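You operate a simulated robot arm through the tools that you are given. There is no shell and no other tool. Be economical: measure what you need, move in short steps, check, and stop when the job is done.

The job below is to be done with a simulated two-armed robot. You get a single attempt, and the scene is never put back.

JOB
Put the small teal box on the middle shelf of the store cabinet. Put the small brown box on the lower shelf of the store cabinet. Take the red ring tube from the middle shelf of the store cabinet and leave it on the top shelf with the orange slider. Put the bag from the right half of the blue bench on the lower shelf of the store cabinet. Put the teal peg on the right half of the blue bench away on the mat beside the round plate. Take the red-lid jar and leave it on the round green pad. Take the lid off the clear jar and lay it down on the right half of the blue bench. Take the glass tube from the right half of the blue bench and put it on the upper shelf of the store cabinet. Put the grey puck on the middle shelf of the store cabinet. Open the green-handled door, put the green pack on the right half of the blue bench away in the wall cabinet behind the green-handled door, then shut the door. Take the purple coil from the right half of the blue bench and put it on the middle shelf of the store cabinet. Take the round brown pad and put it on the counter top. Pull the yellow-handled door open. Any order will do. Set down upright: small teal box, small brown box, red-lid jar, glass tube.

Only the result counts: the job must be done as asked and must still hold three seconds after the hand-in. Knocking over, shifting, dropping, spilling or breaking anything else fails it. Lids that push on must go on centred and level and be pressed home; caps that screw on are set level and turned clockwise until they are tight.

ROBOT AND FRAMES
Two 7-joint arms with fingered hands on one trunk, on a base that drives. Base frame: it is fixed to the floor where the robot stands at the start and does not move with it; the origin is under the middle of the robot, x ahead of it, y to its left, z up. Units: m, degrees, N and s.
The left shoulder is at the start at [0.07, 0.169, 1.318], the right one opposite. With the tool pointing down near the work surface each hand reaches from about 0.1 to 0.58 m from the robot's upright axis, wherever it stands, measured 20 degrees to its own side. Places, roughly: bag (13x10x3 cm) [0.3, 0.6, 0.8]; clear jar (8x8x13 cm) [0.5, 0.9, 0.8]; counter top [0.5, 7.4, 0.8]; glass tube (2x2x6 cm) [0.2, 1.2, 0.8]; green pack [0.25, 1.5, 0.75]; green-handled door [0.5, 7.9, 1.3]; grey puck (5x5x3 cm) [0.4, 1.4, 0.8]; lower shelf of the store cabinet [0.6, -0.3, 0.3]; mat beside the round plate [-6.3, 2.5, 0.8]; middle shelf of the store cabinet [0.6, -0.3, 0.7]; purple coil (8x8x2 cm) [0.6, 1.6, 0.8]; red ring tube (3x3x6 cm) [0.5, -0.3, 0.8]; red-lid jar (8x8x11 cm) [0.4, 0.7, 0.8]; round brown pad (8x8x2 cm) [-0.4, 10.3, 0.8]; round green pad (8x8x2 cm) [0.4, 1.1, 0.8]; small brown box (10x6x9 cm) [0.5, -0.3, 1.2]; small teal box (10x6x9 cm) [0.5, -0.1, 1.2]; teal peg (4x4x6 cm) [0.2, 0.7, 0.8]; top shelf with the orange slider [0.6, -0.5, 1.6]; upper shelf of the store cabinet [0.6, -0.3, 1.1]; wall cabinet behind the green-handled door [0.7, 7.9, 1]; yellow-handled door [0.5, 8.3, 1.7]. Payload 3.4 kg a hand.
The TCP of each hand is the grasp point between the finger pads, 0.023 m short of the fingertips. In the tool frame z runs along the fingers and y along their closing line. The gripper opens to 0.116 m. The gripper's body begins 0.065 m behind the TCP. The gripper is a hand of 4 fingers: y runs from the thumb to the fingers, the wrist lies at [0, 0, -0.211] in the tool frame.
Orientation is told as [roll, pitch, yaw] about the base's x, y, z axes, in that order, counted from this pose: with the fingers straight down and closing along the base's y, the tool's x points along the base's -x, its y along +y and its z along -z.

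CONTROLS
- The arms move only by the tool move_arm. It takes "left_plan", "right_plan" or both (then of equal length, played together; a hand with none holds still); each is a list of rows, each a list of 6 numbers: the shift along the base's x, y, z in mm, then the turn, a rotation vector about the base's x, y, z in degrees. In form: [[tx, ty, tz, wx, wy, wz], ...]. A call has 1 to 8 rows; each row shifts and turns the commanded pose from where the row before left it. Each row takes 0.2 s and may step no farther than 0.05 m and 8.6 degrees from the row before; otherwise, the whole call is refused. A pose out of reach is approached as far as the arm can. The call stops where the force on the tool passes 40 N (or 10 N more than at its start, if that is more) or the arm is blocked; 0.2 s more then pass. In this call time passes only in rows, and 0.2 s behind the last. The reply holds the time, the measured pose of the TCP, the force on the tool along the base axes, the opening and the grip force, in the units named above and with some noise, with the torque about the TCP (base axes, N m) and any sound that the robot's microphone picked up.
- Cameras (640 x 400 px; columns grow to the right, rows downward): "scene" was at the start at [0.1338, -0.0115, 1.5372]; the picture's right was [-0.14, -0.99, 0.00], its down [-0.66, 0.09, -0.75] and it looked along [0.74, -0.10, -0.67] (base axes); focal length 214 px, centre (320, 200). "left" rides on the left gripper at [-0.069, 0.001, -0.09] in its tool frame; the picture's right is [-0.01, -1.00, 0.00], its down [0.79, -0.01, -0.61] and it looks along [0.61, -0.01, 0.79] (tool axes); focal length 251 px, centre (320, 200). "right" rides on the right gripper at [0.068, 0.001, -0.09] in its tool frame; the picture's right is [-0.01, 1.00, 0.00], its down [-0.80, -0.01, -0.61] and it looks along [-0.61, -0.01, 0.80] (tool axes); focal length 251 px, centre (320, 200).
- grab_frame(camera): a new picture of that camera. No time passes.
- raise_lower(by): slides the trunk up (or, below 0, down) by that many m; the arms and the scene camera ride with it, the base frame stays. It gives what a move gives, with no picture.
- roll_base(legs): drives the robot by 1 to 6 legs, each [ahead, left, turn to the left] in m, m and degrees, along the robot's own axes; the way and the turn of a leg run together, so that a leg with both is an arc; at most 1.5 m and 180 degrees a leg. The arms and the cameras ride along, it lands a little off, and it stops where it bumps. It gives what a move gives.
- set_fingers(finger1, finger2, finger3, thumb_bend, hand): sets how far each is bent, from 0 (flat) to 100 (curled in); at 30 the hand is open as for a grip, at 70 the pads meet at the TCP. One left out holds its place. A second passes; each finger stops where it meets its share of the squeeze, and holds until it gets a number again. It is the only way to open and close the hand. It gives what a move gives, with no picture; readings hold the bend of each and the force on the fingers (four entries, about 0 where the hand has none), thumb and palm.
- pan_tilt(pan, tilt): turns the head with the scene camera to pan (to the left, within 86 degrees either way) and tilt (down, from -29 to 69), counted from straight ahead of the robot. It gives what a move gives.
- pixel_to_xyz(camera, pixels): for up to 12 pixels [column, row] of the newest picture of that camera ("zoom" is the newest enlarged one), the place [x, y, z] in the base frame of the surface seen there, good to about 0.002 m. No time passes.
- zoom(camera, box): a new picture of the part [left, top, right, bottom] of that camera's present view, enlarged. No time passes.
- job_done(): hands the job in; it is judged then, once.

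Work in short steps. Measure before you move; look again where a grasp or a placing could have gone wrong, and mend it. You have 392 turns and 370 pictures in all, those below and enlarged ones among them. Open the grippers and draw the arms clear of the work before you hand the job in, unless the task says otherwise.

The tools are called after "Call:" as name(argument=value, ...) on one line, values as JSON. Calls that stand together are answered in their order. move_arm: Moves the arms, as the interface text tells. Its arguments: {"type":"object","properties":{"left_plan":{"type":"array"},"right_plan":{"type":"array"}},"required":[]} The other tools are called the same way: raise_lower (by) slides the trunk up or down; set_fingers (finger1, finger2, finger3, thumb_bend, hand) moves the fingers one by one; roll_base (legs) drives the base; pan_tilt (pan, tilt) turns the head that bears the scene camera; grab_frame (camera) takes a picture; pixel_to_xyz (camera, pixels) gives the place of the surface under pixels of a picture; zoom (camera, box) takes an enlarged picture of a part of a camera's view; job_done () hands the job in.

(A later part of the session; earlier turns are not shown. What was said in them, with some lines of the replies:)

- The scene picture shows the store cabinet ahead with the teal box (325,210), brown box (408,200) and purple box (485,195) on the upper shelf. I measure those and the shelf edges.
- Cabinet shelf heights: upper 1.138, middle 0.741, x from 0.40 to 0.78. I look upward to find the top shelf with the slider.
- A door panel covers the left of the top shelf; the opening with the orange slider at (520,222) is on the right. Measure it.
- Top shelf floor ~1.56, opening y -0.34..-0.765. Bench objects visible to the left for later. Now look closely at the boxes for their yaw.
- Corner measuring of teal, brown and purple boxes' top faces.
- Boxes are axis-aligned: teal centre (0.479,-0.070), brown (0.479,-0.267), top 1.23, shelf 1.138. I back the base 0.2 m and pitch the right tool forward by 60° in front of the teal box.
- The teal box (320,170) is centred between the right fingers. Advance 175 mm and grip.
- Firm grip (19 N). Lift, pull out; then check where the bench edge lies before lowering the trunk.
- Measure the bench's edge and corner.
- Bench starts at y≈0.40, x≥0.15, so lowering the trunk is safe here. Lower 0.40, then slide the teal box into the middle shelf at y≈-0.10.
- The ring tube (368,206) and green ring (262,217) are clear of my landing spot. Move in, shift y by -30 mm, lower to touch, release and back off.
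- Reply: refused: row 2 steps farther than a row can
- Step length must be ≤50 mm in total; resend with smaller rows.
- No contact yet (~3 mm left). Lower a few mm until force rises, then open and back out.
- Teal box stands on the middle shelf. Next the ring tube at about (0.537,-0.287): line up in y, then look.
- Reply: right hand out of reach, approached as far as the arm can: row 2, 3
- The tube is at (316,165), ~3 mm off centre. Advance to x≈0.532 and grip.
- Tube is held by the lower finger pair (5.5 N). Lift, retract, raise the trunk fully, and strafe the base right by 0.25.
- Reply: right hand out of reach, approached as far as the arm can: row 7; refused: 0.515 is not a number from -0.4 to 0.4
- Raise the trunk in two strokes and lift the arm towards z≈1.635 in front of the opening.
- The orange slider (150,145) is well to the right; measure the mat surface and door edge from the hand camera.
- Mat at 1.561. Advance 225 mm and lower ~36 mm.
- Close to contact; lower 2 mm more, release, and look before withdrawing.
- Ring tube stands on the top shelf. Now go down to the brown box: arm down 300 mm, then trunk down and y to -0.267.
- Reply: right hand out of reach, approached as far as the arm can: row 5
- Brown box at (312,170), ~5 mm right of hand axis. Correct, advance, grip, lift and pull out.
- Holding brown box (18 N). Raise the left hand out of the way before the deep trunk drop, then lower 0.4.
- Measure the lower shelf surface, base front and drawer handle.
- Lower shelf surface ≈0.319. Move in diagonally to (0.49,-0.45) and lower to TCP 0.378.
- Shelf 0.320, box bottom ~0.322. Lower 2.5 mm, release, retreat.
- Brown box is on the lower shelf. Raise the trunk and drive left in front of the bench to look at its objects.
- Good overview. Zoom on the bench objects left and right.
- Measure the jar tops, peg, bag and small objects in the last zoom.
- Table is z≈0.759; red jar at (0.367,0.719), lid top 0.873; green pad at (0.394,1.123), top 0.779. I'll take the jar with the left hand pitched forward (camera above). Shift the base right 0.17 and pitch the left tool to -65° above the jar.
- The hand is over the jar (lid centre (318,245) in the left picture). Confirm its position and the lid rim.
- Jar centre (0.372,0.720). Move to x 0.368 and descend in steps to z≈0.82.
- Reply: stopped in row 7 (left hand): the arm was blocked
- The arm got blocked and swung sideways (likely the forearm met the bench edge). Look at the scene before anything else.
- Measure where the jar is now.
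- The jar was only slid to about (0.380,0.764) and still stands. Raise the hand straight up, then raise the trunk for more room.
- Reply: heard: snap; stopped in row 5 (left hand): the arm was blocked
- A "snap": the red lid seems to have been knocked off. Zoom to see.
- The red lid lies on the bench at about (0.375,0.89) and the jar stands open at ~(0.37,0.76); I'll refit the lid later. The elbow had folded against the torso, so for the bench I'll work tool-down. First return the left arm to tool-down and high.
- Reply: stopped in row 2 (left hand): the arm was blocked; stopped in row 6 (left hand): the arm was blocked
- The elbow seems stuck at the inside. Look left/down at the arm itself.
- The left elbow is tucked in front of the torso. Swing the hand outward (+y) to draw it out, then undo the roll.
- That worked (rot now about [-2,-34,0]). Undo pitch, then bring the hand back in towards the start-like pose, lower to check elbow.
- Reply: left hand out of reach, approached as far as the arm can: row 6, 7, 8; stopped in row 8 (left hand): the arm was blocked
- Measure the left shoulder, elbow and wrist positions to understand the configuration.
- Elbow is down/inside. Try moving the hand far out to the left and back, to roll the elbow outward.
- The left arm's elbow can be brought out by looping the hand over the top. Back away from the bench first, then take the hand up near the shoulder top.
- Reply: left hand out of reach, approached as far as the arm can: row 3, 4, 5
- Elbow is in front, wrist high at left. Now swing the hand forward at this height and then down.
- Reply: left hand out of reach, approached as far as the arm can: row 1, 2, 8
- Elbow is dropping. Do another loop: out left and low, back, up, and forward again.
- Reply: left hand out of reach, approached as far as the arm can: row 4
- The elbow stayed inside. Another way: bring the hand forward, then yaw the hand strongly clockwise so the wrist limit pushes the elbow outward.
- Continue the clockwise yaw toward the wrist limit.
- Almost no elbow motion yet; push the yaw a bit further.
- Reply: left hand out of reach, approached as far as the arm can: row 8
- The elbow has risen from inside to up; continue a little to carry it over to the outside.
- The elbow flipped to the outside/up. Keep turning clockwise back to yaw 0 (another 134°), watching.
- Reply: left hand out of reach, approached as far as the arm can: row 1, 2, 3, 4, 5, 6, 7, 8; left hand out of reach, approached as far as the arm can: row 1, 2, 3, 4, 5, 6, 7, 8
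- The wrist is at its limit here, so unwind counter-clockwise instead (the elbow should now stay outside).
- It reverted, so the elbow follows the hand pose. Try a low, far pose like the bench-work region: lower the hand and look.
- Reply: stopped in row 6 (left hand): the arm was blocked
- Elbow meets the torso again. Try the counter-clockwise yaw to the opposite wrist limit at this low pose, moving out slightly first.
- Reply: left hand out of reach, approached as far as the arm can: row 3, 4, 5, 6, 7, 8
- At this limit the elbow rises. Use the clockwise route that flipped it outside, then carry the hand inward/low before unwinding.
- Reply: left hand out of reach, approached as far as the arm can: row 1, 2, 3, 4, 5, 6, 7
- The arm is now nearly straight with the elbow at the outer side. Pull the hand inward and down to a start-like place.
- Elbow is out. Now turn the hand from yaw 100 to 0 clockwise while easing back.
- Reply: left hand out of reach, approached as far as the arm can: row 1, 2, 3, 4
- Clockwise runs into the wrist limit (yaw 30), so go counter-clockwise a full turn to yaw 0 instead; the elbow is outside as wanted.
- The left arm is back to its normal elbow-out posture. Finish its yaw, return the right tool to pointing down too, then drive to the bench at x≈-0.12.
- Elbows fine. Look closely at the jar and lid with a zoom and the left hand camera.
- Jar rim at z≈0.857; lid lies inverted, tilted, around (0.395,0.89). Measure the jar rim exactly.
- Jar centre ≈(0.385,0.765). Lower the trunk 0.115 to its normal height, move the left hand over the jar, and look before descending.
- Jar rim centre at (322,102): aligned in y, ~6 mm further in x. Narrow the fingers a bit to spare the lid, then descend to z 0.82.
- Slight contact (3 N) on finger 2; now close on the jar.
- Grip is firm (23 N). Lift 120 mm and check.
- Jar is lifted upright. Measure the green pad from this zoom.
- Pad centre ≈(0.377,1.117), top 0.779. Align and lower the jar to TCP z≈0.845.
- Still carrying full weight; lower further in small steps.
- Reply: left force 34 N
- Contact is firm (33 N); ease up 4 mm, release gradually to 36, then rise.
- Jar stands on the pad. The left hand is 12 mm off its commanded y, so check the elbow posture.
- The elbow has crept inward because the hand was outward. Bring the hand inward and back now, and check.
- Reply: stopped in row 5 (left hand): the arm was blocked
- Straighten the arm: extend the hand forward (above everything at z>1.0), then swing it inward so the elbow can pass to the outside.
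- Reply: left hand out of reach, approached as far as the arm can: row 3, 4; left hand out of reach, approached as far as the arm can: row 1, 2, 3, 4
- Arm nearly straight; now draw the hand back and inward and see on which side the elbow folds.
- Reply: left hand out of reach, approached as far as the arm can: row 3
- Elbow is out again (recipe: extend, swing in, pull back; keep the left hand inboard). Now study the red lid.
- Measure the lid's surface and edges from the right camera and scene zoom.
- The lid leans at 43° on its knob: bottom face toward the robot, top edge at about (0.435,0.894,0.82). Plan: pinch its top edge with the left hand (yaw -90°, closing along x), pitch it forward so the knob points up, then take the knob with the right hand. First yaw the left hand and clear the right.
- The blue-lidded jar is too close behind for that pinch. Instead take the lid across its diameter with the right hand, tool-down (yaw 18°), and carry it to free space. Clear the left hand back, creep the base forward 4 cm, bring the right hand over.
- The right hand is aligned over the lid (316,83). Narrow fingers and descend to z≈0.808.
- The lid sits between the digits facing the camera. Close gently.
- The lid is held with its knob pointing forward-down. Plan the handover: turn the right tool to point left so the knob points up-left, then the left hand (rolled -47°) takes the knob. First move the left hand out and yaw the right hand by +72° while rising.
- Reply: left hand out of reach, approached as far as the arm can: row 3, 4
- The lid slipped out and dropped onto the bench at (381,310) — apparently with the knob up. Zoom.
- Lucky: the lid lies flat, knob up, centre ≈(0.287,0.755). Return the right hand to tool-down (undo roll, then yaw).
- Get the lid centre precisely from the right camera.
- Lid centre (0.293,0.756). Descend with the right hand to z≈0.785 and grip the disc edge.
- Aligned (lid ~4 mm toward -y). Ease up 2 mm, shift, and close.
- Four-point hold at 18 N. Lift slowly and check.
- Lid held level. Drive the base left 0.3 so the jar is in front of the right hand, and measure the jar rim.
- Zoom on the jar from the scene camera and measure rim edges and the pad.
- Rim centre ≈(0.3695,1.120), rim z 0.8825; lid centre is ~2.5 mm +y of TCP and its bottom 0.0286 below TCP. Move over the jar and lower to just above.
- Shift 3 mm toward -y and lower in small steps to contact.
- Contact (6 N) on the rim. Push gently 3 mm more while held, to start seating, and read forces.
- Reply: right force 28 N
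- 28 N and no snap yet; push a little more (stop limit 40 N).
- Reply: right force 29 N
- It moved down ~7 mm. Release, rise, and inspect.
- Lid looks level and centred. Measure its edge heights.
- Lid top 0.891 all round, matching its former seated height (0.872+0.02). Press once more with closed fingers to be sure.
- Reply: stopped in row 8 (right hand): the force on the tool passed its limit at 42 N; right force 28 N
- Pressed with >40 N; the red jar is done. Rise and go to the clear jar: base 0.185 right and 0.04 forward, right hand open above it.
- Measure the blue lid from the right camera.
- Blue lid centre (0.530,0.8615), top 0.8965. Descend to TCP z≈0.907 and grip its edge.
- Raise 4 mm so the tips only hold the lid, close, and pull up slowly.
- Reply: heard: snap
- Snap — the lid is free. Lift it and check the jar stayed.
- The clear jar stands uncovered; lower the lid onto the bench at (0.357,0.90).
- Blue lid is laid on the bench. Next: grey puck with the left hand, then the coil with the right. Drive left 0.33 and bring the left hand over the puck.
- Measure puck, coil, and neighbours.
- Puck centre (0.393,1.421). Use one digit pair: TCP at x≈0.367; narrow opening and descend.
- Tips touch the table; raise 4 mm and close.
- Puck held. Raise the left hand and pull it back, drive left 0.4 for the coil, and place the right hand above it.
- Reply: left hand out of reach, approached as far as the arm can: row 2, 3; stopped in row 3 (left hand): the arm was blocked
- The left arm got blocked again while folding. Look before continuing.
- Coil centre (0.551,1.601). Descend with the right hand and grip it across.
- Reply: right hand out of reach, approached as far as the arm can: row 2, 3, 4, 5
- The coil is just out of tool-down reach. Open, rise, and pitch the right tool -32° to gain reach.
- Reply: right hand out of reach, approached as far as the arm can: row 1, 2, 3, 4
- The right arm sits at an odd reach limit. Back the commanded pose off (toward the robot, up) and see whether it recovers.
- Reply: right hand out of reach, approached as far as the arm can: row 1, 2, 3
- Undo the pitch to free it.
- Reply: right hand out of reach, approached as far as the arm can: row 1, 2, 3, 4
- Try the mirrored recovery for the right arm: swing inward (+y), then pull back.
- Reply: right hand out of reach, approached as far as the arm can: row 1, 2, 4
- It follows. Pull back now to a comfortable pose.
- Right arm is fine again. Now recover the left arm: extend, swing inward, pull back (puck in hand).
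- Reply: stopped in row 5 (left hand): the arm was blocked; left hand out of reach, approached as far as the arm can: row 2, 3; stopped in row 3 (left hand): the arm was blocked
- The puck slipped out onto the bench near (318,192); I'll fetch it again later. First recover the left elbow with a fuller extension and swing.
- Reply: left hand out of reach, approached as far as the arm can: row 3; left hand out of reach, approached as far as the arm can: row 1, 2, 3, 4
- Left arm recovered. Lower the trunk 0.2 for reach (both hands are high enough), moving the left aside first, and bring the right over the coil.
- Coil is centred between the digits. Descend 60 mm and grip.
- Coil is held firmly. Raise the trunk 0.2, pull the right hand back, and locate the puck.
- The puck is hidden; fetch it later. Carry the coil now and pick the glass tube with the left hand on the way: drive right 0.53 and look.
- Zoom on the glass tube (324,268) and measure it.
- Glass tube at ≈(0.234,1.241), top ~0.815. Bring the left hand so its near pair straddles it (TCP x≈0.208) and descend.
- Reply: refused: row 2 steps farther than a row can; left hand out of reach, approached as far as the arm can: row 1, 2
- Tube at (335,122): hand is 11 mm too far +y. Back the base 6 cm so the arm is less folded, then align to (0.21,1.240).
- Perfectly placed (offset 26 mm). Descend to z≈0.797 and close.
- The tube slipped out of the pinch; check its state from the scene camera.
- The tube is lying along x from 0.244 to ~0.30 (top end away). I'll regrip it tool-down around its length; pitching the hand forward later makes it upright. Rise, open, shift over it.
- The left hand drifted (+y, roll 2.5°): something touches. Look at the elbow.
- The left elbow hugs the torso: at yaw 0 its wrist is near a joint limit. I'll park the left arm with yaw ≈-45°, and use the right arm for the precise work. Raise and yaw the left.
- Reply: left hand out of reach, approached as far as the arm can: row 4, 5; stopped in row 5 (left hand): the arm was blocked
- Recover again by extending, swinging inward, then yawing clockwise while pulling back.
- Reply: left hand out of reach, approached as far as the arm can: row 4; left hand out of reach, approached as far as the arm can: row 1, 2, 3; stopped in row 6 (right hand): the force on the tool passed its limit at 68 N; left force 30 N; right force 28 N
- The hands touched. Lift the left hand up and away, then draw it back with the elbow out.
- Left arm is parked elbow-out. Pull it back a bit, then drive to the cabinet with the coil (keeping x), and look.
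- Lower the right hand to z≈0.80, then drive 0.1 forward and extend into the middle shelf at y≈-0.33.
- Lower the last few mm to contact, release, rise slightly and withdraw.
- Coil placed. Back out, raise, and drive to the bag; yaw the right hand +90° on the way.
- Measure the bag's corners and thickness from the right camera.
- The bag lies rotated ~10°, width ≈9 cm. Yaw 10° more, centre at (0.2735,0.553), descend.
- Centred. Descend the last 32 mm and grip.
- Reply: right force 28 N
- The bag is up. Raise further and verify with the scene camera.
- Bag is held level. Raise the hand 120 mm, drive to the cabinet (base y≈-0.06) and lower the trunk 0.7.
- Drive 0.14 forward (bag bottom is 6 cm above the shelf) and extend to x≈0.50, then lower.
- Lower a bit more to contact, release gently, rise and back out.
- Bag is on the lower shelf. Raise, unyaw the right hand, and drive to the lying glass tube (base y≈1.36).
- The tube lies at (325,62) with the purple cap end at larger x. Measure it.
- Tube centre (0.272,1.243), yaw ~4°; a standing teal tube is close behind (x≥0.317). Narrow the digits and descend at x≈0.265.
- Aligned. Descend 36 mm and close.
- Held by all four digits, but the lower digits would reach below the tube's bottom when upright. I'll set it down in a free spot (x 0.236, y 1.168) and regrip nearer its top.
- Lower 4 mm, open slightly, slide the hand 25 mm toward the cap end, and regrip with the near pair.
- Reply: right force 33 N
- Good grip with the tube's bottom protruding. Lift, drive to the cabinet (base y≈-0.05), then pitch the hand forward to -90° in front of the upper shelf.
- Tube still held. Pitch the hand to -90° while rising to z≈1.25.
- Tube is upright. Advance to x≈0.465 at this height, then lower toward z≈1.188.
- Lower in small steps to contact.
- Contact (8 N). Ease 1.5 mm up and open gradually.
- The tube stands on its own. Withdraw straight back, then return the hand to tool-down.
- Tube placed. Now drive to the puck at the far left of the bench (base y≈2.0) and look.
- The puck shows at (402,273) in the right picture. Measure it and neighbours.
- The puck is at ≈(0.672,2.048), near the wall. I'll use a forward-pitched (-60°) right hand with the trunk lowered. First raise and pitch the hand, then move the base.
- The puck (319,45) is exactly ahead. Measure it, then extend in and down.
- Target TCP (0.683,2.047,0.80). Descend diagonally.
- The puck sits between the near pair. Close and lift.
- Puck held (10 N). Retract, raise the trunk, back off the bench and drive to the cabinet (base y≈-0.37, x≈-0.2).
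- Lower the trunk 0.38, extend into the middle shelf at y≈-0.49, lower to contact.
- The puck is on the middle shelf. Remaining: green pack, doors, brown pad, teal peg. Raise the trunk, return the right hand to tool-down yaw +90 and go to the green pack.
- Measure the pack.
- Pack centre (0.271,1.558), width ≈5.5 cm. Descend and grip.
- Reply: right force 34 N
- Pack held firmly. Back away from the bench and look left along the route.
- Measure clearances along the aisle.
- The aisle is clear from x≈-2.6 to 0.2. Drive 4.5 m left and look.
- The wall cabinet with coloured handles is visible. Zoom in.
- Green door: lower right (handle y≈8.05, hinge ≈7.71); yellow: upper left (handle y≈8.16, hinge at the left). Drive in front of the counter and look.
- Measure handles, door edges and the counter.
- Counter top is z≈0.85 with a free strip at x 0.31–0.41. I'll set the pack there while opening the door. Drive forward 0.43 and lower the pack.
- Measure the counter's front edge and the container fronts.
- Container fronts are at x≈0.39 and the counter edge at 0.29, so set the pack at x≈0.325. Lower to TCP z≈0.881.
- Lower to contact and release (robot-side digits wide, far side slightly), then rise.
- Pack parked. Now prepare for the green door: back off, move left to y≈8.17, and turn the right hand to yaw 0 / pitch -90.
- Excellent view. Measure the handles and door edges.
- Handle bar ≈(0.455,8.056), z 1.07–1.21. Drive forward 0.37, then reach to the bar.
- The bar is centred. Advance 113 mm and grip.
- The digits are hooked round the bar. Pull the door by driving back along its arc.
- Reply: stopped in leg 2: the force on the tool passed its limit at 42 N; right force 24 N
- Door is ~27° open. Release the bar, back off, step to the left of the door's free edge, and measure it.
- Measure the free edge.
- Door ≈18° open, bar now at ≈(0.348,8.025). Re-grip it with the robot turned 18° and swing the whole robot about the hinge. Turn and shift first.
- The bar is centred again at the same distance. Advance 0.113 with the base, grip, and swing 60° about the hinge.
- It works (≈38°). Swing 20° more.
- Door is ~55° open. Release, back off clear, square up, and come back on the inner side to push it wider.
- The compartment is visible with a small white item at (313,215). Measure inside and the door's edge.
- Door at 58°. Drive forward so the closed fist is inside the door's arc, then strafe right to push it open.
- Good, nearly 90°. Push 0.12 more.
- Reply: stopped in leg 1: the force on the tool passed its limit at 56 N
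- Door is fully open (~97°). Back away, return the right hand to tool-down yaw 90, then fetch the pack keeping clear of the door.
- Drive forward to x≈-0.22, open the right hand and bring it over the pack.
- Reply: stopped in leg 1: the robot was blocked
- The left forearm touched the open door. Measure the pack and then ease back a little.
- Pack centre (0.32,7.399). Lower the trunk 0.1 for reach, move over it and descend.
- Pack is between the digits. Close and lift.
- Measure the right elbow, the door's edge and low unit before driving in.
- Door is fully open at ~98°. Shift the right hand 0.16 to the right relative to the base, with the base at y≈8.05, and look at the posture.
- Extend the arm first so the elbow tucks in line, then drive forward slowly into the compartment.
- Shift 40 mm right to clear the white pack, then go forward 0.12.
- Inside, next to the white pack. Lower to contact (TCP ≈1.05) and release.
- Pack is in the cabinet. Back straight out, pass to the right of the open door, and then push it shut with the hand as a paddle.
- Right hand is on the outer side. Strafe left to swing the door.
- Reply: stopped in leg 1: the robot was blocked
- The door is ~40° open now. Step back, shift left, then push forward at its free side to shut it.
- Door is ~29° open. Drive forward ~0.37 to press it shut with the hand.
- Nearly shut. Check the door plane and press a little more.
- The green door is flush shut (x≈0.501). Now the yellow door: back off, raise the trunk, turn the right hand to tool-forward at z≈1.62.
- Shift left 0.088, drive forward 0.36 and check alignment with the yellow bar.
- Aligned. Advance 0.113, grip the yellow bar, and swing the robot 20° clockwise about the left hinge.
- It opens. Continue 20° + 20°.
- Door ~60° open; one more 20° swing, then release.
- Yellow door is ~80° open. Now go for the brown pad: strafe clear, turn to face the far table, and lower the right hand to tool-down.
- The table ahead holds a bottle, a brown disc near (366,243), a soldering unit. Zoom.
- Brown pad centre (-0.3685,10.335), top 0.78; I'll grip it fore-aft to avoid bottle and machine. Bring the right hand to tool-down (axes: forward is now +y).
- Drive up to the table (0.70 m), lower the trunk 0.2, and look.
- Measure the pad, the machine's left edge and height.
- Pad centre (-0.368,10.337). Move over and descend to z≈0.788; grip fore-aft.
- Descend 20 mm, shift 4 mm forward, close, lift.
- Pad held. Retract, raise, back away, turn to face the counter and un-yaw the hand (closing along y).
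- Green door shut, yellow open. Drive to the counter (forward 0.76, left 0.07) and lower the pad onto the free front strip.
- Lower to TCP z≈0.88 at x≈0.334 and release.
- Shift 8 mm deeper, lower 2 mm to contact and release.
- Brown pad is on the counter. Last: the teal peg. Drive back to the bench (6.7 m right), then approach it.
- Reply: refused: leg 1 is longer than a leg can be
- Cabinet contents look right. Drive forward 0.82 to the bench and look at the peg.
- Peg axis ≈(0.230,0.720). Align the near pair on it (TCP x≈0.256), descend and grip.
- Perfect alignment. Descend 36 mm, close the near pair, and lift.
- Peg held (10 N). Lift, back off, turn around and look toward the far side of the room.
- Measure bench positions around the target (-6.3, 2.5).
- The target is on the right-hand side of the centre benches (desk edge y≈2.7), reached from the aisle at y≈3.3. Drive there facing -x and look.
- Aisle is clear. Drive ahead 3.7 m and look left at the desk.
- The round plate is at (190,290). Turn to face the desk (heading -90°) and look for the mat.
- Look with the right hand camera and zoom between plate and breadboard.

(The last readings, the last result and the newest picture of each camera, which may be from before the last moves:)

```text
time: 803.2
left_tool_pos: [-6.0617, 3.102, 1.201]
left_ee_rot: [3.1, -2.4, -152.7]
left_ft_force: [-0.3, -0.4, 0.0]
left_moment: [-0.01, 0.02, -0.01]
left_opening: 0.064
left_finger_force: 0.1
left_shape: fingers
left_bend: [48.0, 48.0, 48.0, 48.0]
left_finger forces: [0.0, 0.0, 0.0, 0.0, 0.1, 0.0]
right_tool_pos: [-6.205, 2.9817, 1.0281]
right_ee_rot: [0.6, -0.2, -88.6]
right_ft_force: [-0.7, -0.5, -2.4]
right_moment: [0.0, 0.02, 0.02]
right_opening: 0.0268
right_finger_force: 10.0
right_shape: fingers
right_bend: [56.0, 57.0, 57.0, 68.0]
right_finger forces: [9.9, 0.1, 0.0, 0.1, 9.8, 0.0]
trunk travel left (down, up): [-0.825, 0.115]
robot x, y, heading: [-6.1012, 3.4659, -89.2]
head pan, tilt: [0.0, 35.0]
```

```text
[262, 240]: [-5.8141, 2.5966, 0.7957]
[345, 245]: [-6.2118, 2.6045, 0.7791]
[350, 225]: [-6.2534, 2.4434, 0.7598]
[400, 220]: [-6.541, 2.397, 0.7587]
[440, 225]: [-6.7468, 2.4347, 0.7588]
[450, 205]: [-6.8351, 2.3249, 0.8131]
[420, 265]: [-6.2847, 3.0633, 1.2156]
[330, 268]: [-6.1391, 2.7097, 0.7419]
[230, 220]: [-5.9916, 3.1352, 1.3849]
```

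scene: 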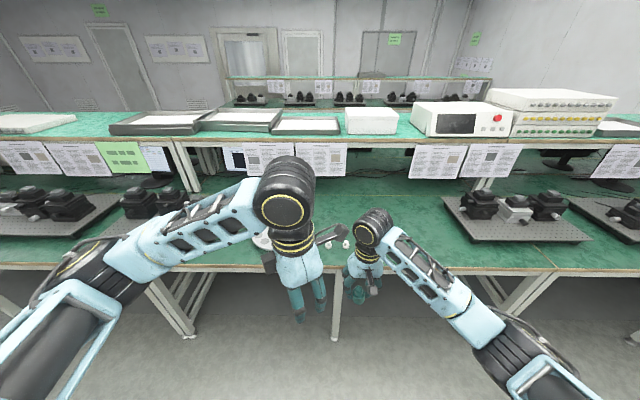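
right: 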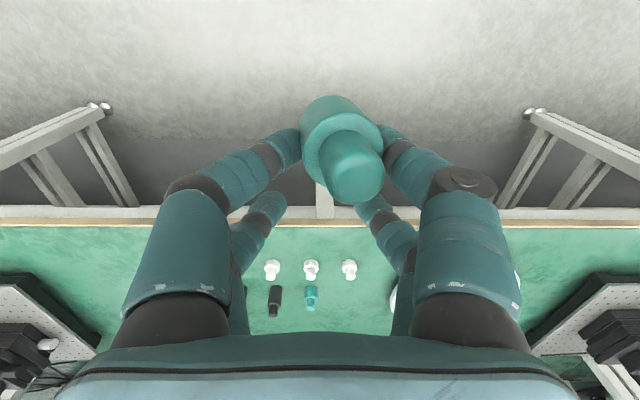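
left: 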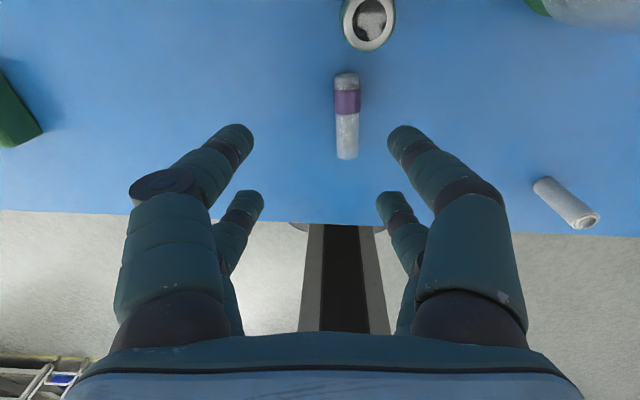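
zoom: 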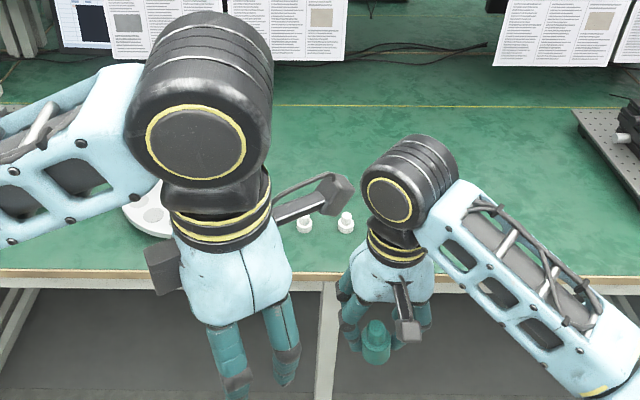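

Pegs stand near (-6.2,2.6). Zoom the right camera to see whether a mat outlines them.

Call:
zoom(camera="right", box=[220, 215, 430, 335])

Call:
pixel_to_xyz(camera="right", pixels=[[271, 277], [311, 277], [349, 277], [275, 312], [310, 306], [349, 305], [330, 290], [300, 240], [245, 300], [380, 300]])

```text
3.05 times, centred on (325, 275) of right
```

zoom: 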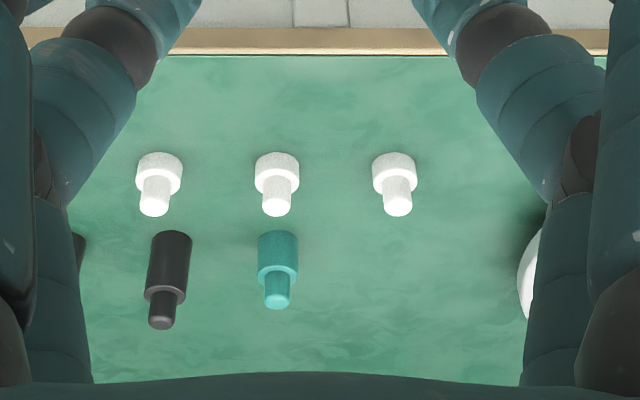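

```text
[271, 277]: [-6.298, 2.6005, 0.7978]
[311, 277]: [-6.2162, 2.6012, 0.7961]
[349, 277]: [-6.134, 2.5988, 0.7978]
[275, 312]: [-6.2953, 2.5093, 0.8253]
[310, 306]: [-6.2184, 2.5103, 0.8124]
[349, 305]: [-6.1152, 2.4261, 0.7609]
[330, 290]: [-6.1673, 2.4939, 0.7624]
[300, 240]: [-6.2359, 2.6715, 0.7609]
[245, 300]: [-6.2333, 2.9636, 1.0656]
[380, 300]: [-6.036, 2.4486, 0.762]
```

Strafe 0.45 m to the right to see the area unobstructed.

Call:
roll_base(legs=[[0, -0.45, 0]])

Call:
pan_tilt(pan=40, tilt=40)

Call:
grab_frame(camera="scene")

```text
time: 806.0
left_tool_pos: [-6.5159, 3.095, 1.202]
left_ee_rot: [2.9, -2.5, -152.8]
left_ft_force: [0.2, 0.3, 0.5]
left_moment: [0.0, 0.0, 0.0]
left_opening: 0.064
left_finger_force: 0.0
left_shape: fingers
left_bend: [48.0, 48.0, 48.0, 48.0]
left_finger forces: [0.1, 0.1, 0.0, 0.0, 0.1, 0.0]
right_tool_pos: [-6.6595, 2.9769, 1.0271]
right_ee_rot: [0.6, -0.2, -88.8]
right_ft_force: [0.1, 0.4, -2.4]
right_moment: [-0.08, 0.05, 0.0]
right_opening: 0.0264
right_finger_force: 9.9
right_shape: fingers
right_bend: [56.0, 57.0, 57.0, 68.0]
right_finger forces: [9.9, 0.1, 0.0, 0.0, 9.8, 0.0]
trunk travel left (down, up): [-0.825, 0.115]
robot x, y, heading: [-6.5567, 3.4598, -89.3]
head pan, tilt: [0.0, 35.0]
```

```text
time: 807.0
left_tool_pos: [-6.5157, 3.098, 1.2004]
left_ee_rot: [3.1, -2.6, -152.7]
left_ft_force: [-0.3, 0.9, 0.5]
left_moment: [0.03, 0.0, 0.0]
left_opening: 0.0642
left_finger_force: 0.1
left_shape: fingers
left_bend: [48.0, 48.0, 48.0, 48.0]
left_finger forces: [0.1, 0.1, 0.1, 0.0, 0.0, 0.0]
right_tool_pos: [-6.66, 2.9777, 1.0286]
right_ee_rot: [0.7, -0.2, -88.8]
right_ft_force: [0.3, 0.2, -2.4]
right_moment: [-0.03, 0.0, -0.02]
right_opening: 0.0266
right_finger_force: 10.1
right_shape: fingers
right_bend: [56.0, 57.0, 57.0, 68.0]
right_finger forces: [9.9, 0.1, 0.1, 0.0, 9.8, 0.0]
trunk travel left (down, up): [-0.825, 0.115]
robot x, y, heading: [-6.5574, 3.4598, -89.5]
head pan, tilt: [40.0, 40.0]
```

```text
95 pictures are left
```

scene: 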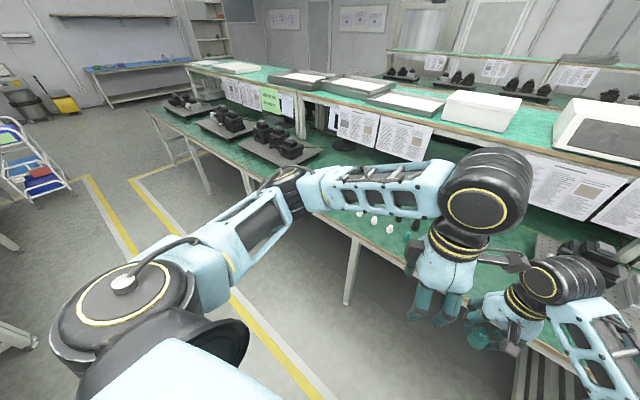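

Try from the other side: strafe left 0.95 and look right.

Call:
roll_base(legs=[[0, 0.95, 0]])

Call:
pan_tilt(pan=-22, tilt=38)

Call:
grab_frame(camera="scene")

Call:
grab_frame(camera="right")

```text
time: 812.0
left_tool_pos: [-5.5691, 3.1055, 1.201]
left_ee_rot: [3.0, -2.4, -152.8]
left_ft_force: [0.1, -0.8, -0.1]
left_moment: [0.0, -0.01, -0.04]
left_opening: 0.0643
left_finger_force: 0.1
left_shape: fingers
left_bend: [48.0, 48.0, 48.0, 48.0]
left_finger forces: [0.1, 0.1, 0.0, 0.0, 0.0, 0.0]
right_tool_pos: [-5.7133, 2.9863, 1.0289]
right_ee_rot: [0.8, -0.2, -88.8]
right_ft_force: [-0.1, -0.7, -2.2]
right_moment: [-0.02, 0.03, -0.02]
right_opening: 0.0269
right_finger_force: 9.8
right_shape: fingers
right_bend: [56.0, 57.0, 57.0, 68.0]
right_finger forces: [9.9, 0.0, 0.1, 0.0, 9.8, 0.1]
trunk travel left (down, up): [-0.825, 0.115]
robot x, y, heading: [-5.606, 3.4672, -89.5]
head pan, tilt: [40.0, 40.0]
```

```text
time: 813.3
left_tool_pos: [-5.5677, 3.1054, 1.2007]
left_ee_rot: [3.1, -2.5, -152.8]
left_ft_force: [0.7, 0.2, -1.1]
left_moment: [0.01, 0.01, 0.04]
left_opening: 0.0639
left_finger_force: 0.1
left_shape: fingers
left_bend: [48.0, 48.0, 48.0, 48.0]
left_finger forces: [0.1, 0.0, 0.0, 0.0, 0.0, 0.1]
right_tool_pos: [-5.7115, 2.9872, 1.0281]
right_ee_rot: [0.7, -0.2, -88.8]
right_ft_force: [0.0, 0.1, -1.8]
right_moment: [-0.05, 0.02, 0.01]
right_opening: 0.0267
right_finger_force: 9.6
right_shape: fingers
right_bend: [56.0, 57.0, 57.0, 68.0]
right_finger forces: [9.8, 0.0, 0.0, 0.1, 9.7, 0.0]
trunk travel left (down, up): [-0.825, 0.115]
robot x, y, heading: [-5.6072, 3.4693, -89.4]
head pan, tilt: [-22.0, 38.0]
```

```text
94 pictures are left
```

scene: 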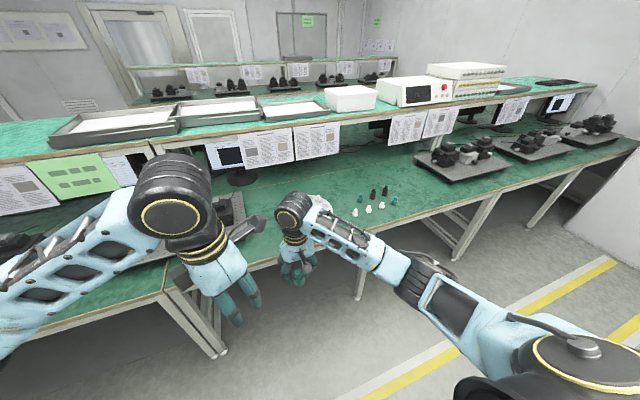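

```text
93 pictures are left
```

right: 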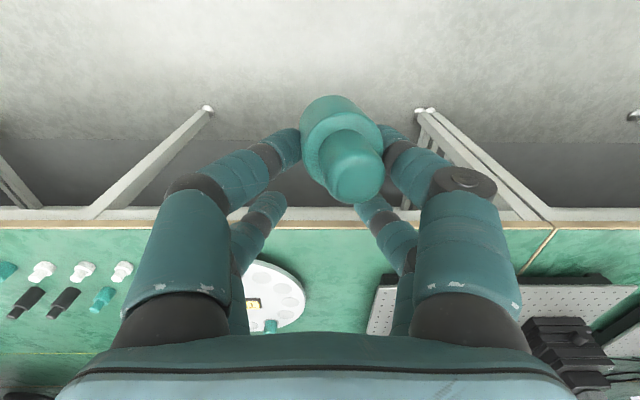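

Zoom in on the pegs area at (375,200).

Call:
zoom(camera="scene", box=[310, 165, 440, 240])

Call:
pixel_to_xyz(camera="zoom", pixels=[[245, 175], [315, 145], [375, 135], [220, 235], [285, 220], [350, 208], [415, 185], [300, 180], [450, 150], [200, 200]])

```text
4.92 times, centred on (375, 202) of scene
```

zoom: 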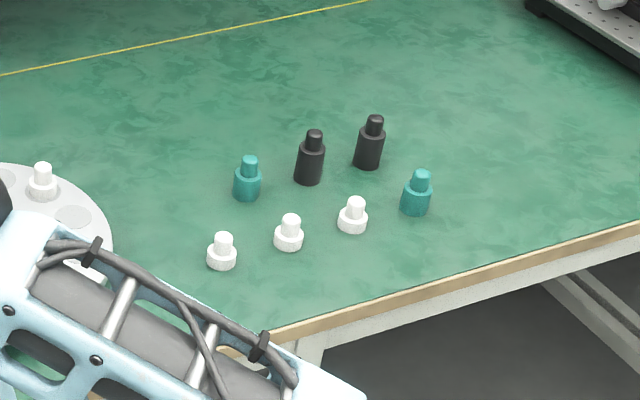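

```text
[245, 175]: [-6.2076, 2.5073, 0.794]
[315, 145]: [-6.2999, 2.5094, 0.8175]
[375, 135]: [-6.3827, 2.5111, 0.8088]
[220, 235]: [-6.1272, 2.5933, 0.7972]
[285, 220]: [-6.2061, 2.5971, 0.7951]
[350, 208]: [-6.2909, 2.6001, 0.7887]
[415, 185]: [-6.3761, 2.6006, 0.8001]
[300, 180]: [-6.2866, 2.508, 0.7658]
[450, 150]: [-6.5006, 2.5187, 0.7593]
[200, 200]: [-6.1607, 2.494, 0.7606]
```

The pegs form a 4×2 grid with the place (-6.13,2.51) vacant, next to the round plate — I'll set the peg there. Check the overhead shelf edge and plate edge first.

Call:
pixel_to_xyz(camera="scene", pixels=[[300, 125], [240, 143], [420, 112], [410, 125], [300, 145], [325, 205], [310, 200]])

Call:
pixel_to_xyz(camera="right", pixels=[[250, 270], [300, 295], [270, 325], [123, 270], [103, 297], [85, 270]])

```text
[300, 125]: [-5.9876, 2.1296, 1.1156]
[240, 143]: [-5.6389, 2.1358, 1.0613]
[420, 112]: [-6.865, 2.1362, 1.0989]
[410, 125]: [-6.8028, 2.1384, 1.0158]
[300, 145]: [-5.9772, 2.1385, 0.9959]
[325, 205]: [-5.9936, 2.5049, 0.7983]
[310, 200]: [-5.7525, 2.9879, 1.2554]
```

```text
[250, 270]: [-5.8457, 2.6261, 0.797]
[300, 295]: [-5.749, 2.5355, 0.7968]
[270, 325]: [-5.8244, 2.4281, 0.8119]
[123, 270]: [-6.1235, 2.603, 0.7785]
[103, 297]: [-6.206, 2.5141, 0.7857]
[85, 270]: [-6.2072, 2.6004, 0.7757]
```

Overhead shelf (y 2.14) is clear. Strafe 0.41 right and drive 0.5 ahead, then look from the right camera.

Call:
roll_base(legs=[[0, -0.41, -0.6], [0.49, 0, 0]])

Call:
grab_frame(camera="right")

Call:
pan_tilt(pan=-5, tilt=55)

Call:
grab_frame(camera="scene")

```text
time: 818.3
left_tool_pos: [-5.9793, 2.6137, 1.2019]
left_ee_rot: [3.1, -2.5, -153.4]
left_ft_force: [-0.3, 1.0, -0.2]
left_moment: [0.01, -0.01, -0.02]
left_opening: 0.0641
left_finger_force: 0.1
left_shape: fingers
left_bend: [48.0, 48.0, 48.0, 48.0]
left_finger forces: [0.1, 0.1, 0.0, 0.0, 0.0, 0.1]
right_tool_pos: [-6.1239, 2.4948, 1.0289]
right_ee_rot: [0.8, -0.1, -89.3]
right_ft_force: [0.3, -0.7, -1.0]
right_moment: [-0.06, 0.02, -0.01]
right_opening: 0.0266
right_finger_force: 10.0
right_shape: fingers
right_bend: [56.0, 57.0, 57.0, 68.0]
right_finger forces: [9.9, 0.0, 0.0, 0.1, 9.8, 0.0]
trunk travel left (down, up): [-0.825, 0.115]
robot x, y, heading: [-6.0136, 2.972, -90.1]
head pan, tilt: [-22.0, 38.0]
```

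```text
91 pictures are left
```

right: 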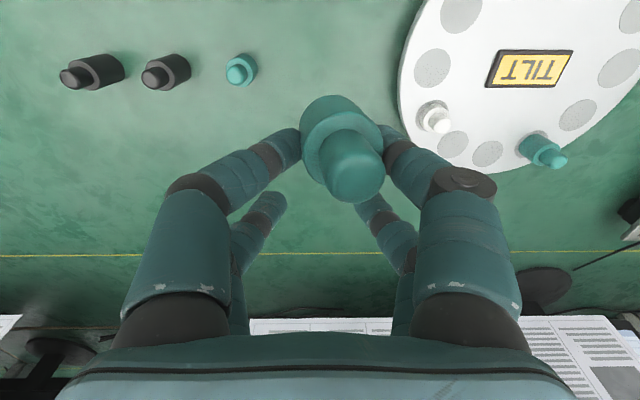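

```text
time: 819.1
left_tool_pos: [-5.9789, 2.6099, 1.2001]
left_ee_rot: [3.0, -2.4, -153.6]
left_ft_force: [0.2, 0.5, 1.7]
left_moment: [-0.01, -0.02, 0.01]
left_opening: 0.0642
left_finger_force: 0.0
left_shape: fingers
left_bend: [48.0, 48.0, 48.0, 48.0]
left_finger forces: [0.1, 0.1, 0.0, 0.0, 0.0, 0.1]
right_tool_pos: [-6.1241, 2.4938, 1.0279]
right_ee_rot: [0.7, -0.1, -89.3]
right_ft_force: [-0.2, 0.8, -1.8]
right_moment: [-0.05, -0.01, -0.03]
right_opening: 0.0264
right_finger_force: 10.4
right_shape: fingers
right_bend: [56.0, 57.0, 57.0, 68.0]
right_finger forces: [9.9, 0.1, 0.0, 0.0, 9.7, 0.0]
trunk travel left (down, up): [-0.825, 0.115]
robot x, y, heading: [-6.0178, 2.9716, -90.3]
head pan, tilt: [-5.0, 55.0]
```

```text
90 pictures are left
```

scene: 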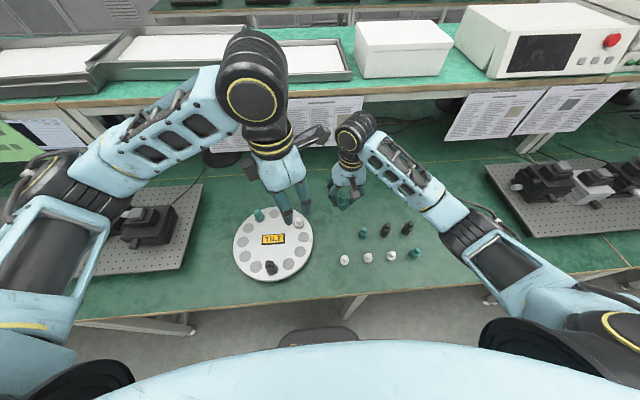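

The tilting plate must not be touched. Measure its nearest edge, the teal peg and black pegs from the hand camera.

Call:
pixel_to_xyz(camera="right", pixels=[[402, 90], [404, 60], [412, 120], [241, 70], [241, 60], [170, 70], [300, 60], [435, 115]])

Call:
pixel_to_xyz(camera="scene", pixels=[[312, 245], [310, 230], [344, 260], [362, 232], [344, 235], [330, 240]])

```text
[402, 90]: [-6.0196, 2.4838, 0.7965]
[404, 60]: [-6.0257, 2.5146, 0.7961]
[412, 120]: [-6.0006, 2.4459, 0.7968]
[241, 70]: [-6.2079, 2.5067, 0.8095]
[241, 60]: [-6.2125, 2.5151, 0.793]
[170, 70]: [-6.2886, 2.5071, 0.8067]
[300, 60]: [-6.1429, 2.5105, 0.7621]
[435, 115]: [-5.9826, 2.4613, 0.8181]
```

```text
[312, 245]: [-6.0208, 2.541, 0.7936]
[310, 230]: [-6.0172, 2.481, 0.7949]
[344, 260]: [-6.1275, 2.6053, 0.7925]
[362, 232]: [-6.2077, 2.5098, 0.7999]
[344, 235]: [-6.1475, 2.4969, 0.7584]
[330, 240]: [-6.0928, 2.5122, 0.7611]
```

Clearances are fine with the peg at (-6.12,2.51). Lower straight down to z≈0.795.

Call:
move_arm(right_plan=[[2, -9, -30, 0, 0, 0], [0, 0, -45, 0, 0, 0], [0, 0, -45, 0, 0, 0], [0, 0, -45, 0, 0, 0], [0, 0, -45, 0, 0, 0], [0, 0, -22, 0, 0, 0]])

Call:
grab_frame(camera="right")

Call:
zoom(camera="scene", box=[220, 170, 430, 290])

```text
time: 820.5
left_tool_pos: [-5.9794, 2.6112, 1.201]
left_ee_rot: [3.0, -2.5, -153.5]
left_ft_force: [-0.5, -0.4, -0.2]
left_moment: [0.01, 0.03, -0.01]
left_opening: 0.0642
left_finger_force: 0.0
left_shape: fingers
left_bend: [48.0, 48.0, 48.0, 48.0]
left_finger forces: [0.0, 0.0, 0.0, 0.0, 0.0, 0.1]
right_tool_pos: [-6.1214, 2.4835, 0.7963]
right_ee_rot: [0.7, -0.2, -89.3]
right_ft_force: [0.0, -0.2, -2.3]
right_moment: [-0.04, 0.02, -0.04]
right_opening: 0.0269
right_finger_force: 10.0
right_shape: fingers
right_bend: [56.0, 57.0, 57.0, 68.0]
right_finger forces: [10.0, 0.0, 0.1, 0.0, 9.9, 0.0]
trunk travel left (down, up): [-0.825, 0.115]
robot x, y, heading: [-6.0154, 2.9749, -90.1]
head pan, tilt: [-5.0, 55.0]
```

```text
89 pictures are left
```

right: 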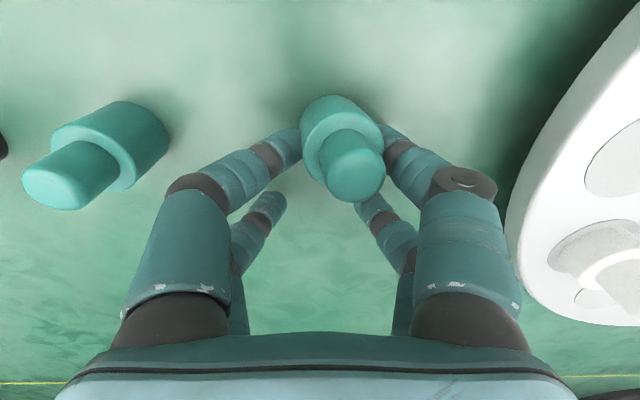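

```text
3.05 times, centred on (325, 230) of scene
```

zoom: 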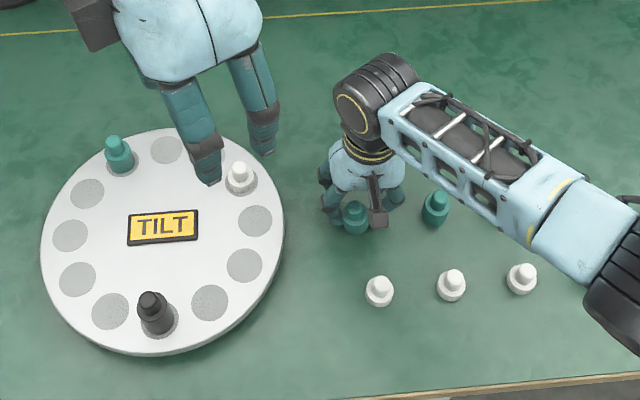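

Lower in small steps to contact.

Call:
move_arm(right_plan=[[0, 0, -3, 0, 0, 0], [0, 0, -2, 0, 0, 0]])

Call:
move_arm(right_plan=[[0, 0, -2, 0, 0, 0]])

Call:
move_arm(right_plan=[[0, 0, -1.5, 0, 0, 0]])

```text
time: 821.1
left_tool_pos: [-5.9799, 2.6105, 1.2014]
left_ee_rot: [3.0, -2.5, -153.5]
left_ft_force: [0.2, 0.7, -0.2]
left_moment: [0.02, 0.01, 0.02]
left_opening: 0.064
left_finger_force: 0.1
left_shape: fingers
left_bend: [48.0, 48.0, 48.0, 48.0]
left_finger forces: [0.0, 0.0, 0.0, 0.0, 0.0, 0.1]
right_tool_pos: [-6.1214, 2.4843, 0.7909]
right_ee_rot: [0.6, -0.1, -89.4]
right_ft_force: [-0.6, 1.1, -2.2]
right_moment: [-0.04, 0.03, 0.01]
right_opening: 0.0268
right_finger_force: 9.8
right_shape: fingers
right_bend: [56.0, 57.0, 57.0, 68.0]
right_finger forces: [10.0, 0.0, 0.1, 0.1, 9.9, 0.0]
trunk travel left (down, up): [-0.825, 0.115]
robot x, y, heading: [-6.0158, 2.9761, -90.1]
head pan, tilt: [-5.0, 55.0]
```

```text
time: 821.5
left_tool_pos: [-5.979, 2.6111, 1.2003]
left_ee_rot: [3.0, -2.5, -153.6]
left_ft_force: [0.0, 1.2, 0.4]
left_moment: [0.0, 0.05, -0.04]
left_opening: 0.0641
left_finger_force: 0.0
left_shape: fingers
left_bend: [48.0, 48.0, 48.0, 48.0]
left_finger forces: [0.1, 0.0, 0.0, 0.1, 0.0, 0.0]
right_tool_pos: [-6.1219, 2.4858, 0.7885]
right_ee_rot: [0.7, -0.1, -89.5]
right_ft_force: [-0.2, -1.7, 2.0]
right_moment: [0.06, -0.04, -0.01]
right_opening: 0.0266
right_finger_force: 10.4
right_shape: fingers
right_bend: [56.0, 57.0, 57.0, 68.0]
right_finger forces: [9.8, 0.0, 0.1, 0.0, 10.9, 0.0]
trunk travel left (down, up): [-0.825, 0.115]
robot x, y, heading: [-6.0172, 2.9763, -90.1]
head pan, tilt: [-5.0, 55.0]
```

```text
time: 821.9
left_tool_pos: [-5.9796, 2.6127, 1.2004]
left_ee_rot: [3.0, -2.5, -153.4]
left_ft_force: [0.2, 0.4, 0.6]
left_moment: [0.02, 0.01, -0.02]
left_opening: 0.0639
left_finger_force: 0.1
left_shape: fingers
left_bend: [48.0, 48.0, 48.0, 48.0]
left_finger forces: [0.1, 0.0, 0.0, 0.1, 0.0, 0.0]
right_tool_pos: [-6.1209, 2.4848, 0.7888]
right_ee_rot: [0.7, -0.3, -89.4]
right_ft_force: [-1.5, -2.1, 7.9]
right_moment: [0.03, -0.07, 0.02]
right_opening: 0.0267
right_finger_force: 12.2
right_shape: fingers
right_bend: [56.0, 57.0, 57.0, 68.0]
right_finger forces: [10.2, 0.0, 2.0, 0.0, 11.8, 0.0]
trunk travel left (down, up): [-0.825, 0.115]
robot x, y, heading: [-6.0164, 2.973, -90.1]
head pan, tilt: [-5.0, 55.0]
```

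Contact (8 N). Ease up slightly, open gently (small symmetric, then +x side), and rise.

Call:
move_arm(right_plan=[[0, 0, 1.5, 0, 0, 0]])

Call:
set_fingers(hand="right", finger1=52, thumb_bend=64)

Call:
set_fingers(hand="right", finger1=46, thumb_bend=60)

Call:
move_arm(right_plan=[[0, 0, 20, 0, 0, 0], [0, 0, 40, 0, 0, 0], [0, 0, 45, 0, 0, 0], [0, 0, 45, 0, 0, 0]])

Call:
grab_frame(camera="right")

Call:
zoom(camera="scene", box=[220, 170, 430, 290])

```text
time: 822.3
left_tool_pos: [-5.9788, 2.6112, 1.2002]
left_ee_rot: [3.1, -2.5, -153.4]
left_ft_force: [0.0, -0.8, -0.4]
left_moment: [0.0, -0.04, -0.03]
left_opening: 0.0643
left_finger_force: 0.1
left_shape: fingers
left_bend: [48.0, 48.0, 48.0, 48.0]
left_finger forces: [0.0, 0.0, 0.1, 0.0, 0.0, 0.1]
right_tool_pos: [-6.1216, 2.4852, 0.7891]
right_ee_rot: [0.7, -0.2, -89.3]
right_ft_force: [0.4, -2.1, 3.0]
right_moment: [0.06, -0.12, -0.03]
right_opening: 0.0265
right_finger_force: 10.1
right_shape: fingers
right_bend: [56.0, 57.0, 57.0, 68.0]
right_finger forces: [10.4, 0.1, 0.0, 0.0, 10.3, 0.0]
trunk travel left (down, up): [-0.825, 0.115]
robot x, y, heading: [-6.0139, 2.9769, -90.0]
head pan, tilt: [-5.0, 55.0]
```

```text
time: 823.3
left_tool_pos: [-5.9794, 2.6113, 1.2011]
left_ee_rot: [3.0, -2.5, -153.4]
left_ft_force: [0.2, -0.1, -0.2]
left_moment: [0.01, 0.0, 0.0]
left_opening: 0.064
left_finger_force: 0.1
left_shape: fingers
left_bend: [48.0, 48.0, 48.0, 48.0]
left_finger forces: [0.1, 0.0, 0.0, 0.0, 0.1, 0.0]
right_tool_pos: [-6.1209, 2.4847, 0.7902]
right_ee_rot: [0.7, -0.2, -89.4]
right_ft_force: [-0.2, -0.1, 0.4]
right_moment: [0.01, 0.02, 0.0]
right_opening: 0.0349
right_finger_force: 0.3
right_shape: fingers
right_bend: [52.0, 57.0, 57.0, 64.0]
right_finger forces: [0.1, 0.0, 0.0, 0.0, 0.4, 0.1]
trunk travel left (down, up): [-0.825, 0.115]
robot x, y, heading: [-6.0122, 2.9713, -89.8]
head pan, tilt: [-5.0, 55.0]
```

```text
time: 824.3
left_tool_pos: [-5.9795, 2.6117, 1.1999]
left_ee_rot: [3.0, -2.5, -153.5]
left_ft_force: [0.5, -0.5, -0.7]
left_moment: [0.01, -0.01, -0.03]
left_opening: 0.064
left_finger_force: 0.0
left_shape: fingers
left_bend: [48.0, 48.0, 48.0, 48.0]
left_finger forces: [0.0, 0.0, 0.0, 0.0, 0.0, 0.0]
right_tool_pos: [-6.122, 2.4849, 0.7887]
right_ee_rot: [0.7, -0.2, -89.5]
right_ft_force: [-0.2, -0.6, -0.3]
right_moment: [-0.01, -0.01, 0.02]
right_opening: 0.049
right_finger_force: 0.1
right_shape: fingers
right_bend: [46.0, 57.0, 57.0, 60.0]
right_finger forces: [0.0, 0.0, 0.0, 0.0, 0.0, 0.1]
trunk travel left (down, up): [-0.825, 0.115]
robot x, y, heading: [-6.0145, 2.9738, -90.1]
head pan, tilt: [-5.0, 55.0]
```

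```text
time: 825.3
left_tool_pos: [-5.9789, 2.6113, 1.2007]
left_ee_rot: [3.0, -2.6, -153.4]
left_ft_force: [-0.8, 1.3, -0.1]
left_moment: [0.0, 0.0, -0.03]
left_opening: 0.0642
left_finger_force: 0.0
left_shape: fingers
left_bend: [48.0, 48.0, 48.0, 48.0]
left_finger forces: [0.0, 0.0, 0.1, 0.0, 0.1, 0.1]
right_tool_pos: [-6.1206, 2.4858, 0.939]
right_ee_rot: [0.6, -0.2, -89.4]
right_ft_force: [-0.3, -0.2, 1.2]
right_moment: [0.0, 0.0, 0.01]
right_opening: 0.0491
right_finger_force: 0.0
right_shape: fingers
right_bend: [46.0, 57.0, 57.0, 60.0]
right_finger forces: [0.0, 0.0, 0.0, 0.0, 0.0, 0.0]
trunk travel left (down, up): [-0.825, 0.115]
robot x, y, heading: [-6.0128, 2.9742, -90.3]
head pan, tilt: [-5.0, 55.0]
```

```text
87 pictures are left
```

right: 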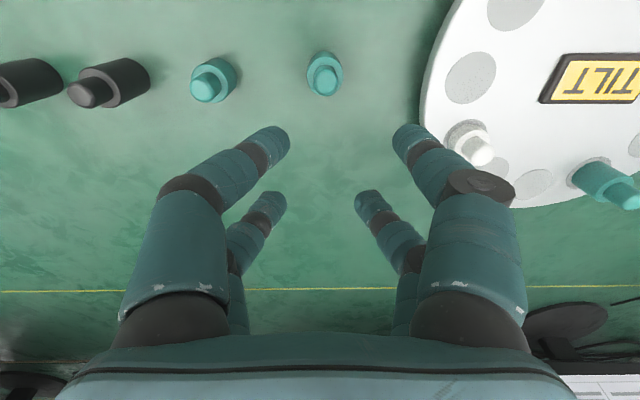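

```text
3.05 times, centred on (325, 230) of scene
```

zoom: 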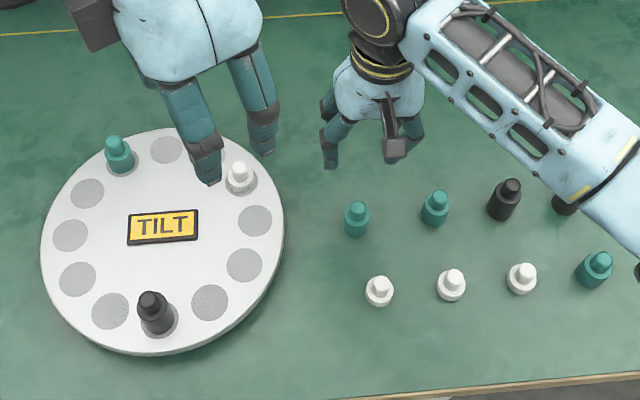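

The peg stands in the vacant place beside the plate. Back away from the desk and open both hands.

Call:
roll_base(legs=[[-0.45, 0, 0]])

Call:
set_fingers(hand="right", finger1=30, finger2=30, finger3=30, thumb_bend=30)

Call:
set_fingers(hand="left", finger1=30, finger2=30, finger3=30, thumb_bend=30)

Call:
grab_frame(camera="scene")

```text
time: 828.1
left_tool_pos: [-5.9798, 3.0661, 1.2008]
left_ee_rot: [2.9, -2.5, -153.4]
left_ft_force: [0.6, -0.2, -1.1]
left_moment: [0.01, -0.03, -0.02]
left_opening: 0.0642
left_finger_force: 0.0
left_shape: fingers
left_bend: [48.0, 48.0, 48.0, 48.0]
left_finger forces: [0.0, 0.0, 0.0, 0.0, 0.0, 0.1]
right_tool_pos: [-6.1223, 2.9399, 0.937]
right_ee_rot: [0.7, 0.0, -89.4]
right_ft_force: [0.4, -0.1, 0.7]
right_moment: [0.0, 0.02, 0.01]
right_opening: 0.0492
right_finger_force: 0.0
right_shape: fingers
right_bend: [46.0, 57.0, 57.0, 60.0]
right_finger forces: [0.0, 0.0, 0.1, 0.1, 0.0, 0.0]
trunk travel left (down, up): [-0.825, 0.115]
robot x, y, heading: [-6.014, 3.4316, -90.2]
head pan, tilt: [-5.0, 55.0]
```

```text
time: 829.1
left_tool_pos: [-5.9781, 3.0658, 1.2008]
left_ee_rot: [3.0, -2.5, -153.5]
left_ft_force: [-0.2, 0.5, -1.5]
left_moment: [-0.02, 0.02, -0.03]
left_opening: 0.0641
left_finger_force: 0.1
left_shape: fingers
left_bend: [48.0, 48.0, 48.0, 48.0]
left_finger forces: [0.0, 0.0, 0.1, 0.0, 0.0, 0.1]
right_tool_pos: [-6.1211, 2.9426, 0.9385]
right_ee_rot: [0.7, -0.2, -89.5]
right_ft_force: [-0.5, 0.0, 0.0]
right_moment: [0.01, -0.01, 0.01]
right_opening: 0.1165
right_finger_force: 0.0
right_shape: fingers
right_bend: [30.0, 30.0, 30.0, 30.0]
right_finger forces: [0.0, 0.1, 0.0, 0.0, 0.1, 0.0]
trunk travel left (down, up): [-0.825, 0.115]
robot x, y, heading: [-6.0135, 3.4287, -89.8]
head pan, tilt: [-5.0, 55.0]
```

```text
time: 830.1
left_tool_pos: [-5.9788, 3.0667, 1.2009]
left_ee_rot: [2.9, -2.4, -153.6]
left_ft_force: [-0.7, -0.6, -0.5]
left_moment: [0.0, 0.04, 0.01]
left_opening: 0.1163
left_finger_force: 0.1
left_shape: fingers
left_bend: [30.0, 30.0, 30.0, 30.0]
left_finger forces: [0.0, 0.0, 0.1, 0.0, 0.0, 0.0]
right_tool_pos: [-6.1208, 2.9423, 0.9387]
right_ee_rot: [0.7, -0.1, -89.4]
right_ft_force: [0.3, 1.7, 0.3]
right_moment: [0.04, 0.03, -0.02]
right_opening: 0.1167
right_finger_force: 0.1
right_shape: fingers
right_bend: [30.0, 30.0, 30.0, 30.0]
right_finger forces: [0.0, 0.0, 0.0, 0.1, 0.1, 0.0]
trunk travel left (down, up): [-0.825, 0.115]
robot x, y, heading: [-6.0127, 3.4305, -90.1]
head pan, tilt: [-5.0, 55.0]
```

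```text
85 pictures are left
```

scene: 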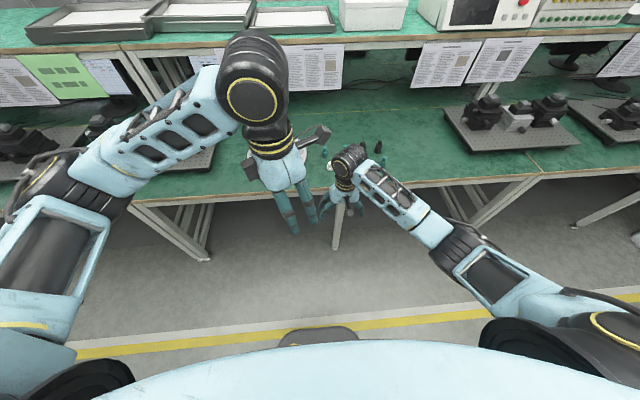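

All the listed tasks are carried out, the hands are open and the arms are clear; hand in.

Call:
job_done()

```text
The job is handed in.
```

I handed the job in after doing every item on the list, but four things slipped along the way and may count against it:
- **Red jar:** the lid was knocked off and fell on the bench. I refitted it level and pressed it with over 40 N.
- **Glass tube:** it tipped over on the bench before I stood it upright on the upper shelf.
- **Grey puck:** it dropped onto the bench once. I picked it up again and put it on the middle shelf.
- **Teal peg:** I saw no outlined mat, so I stood it in the empty place of the peg grid beside the round plate.
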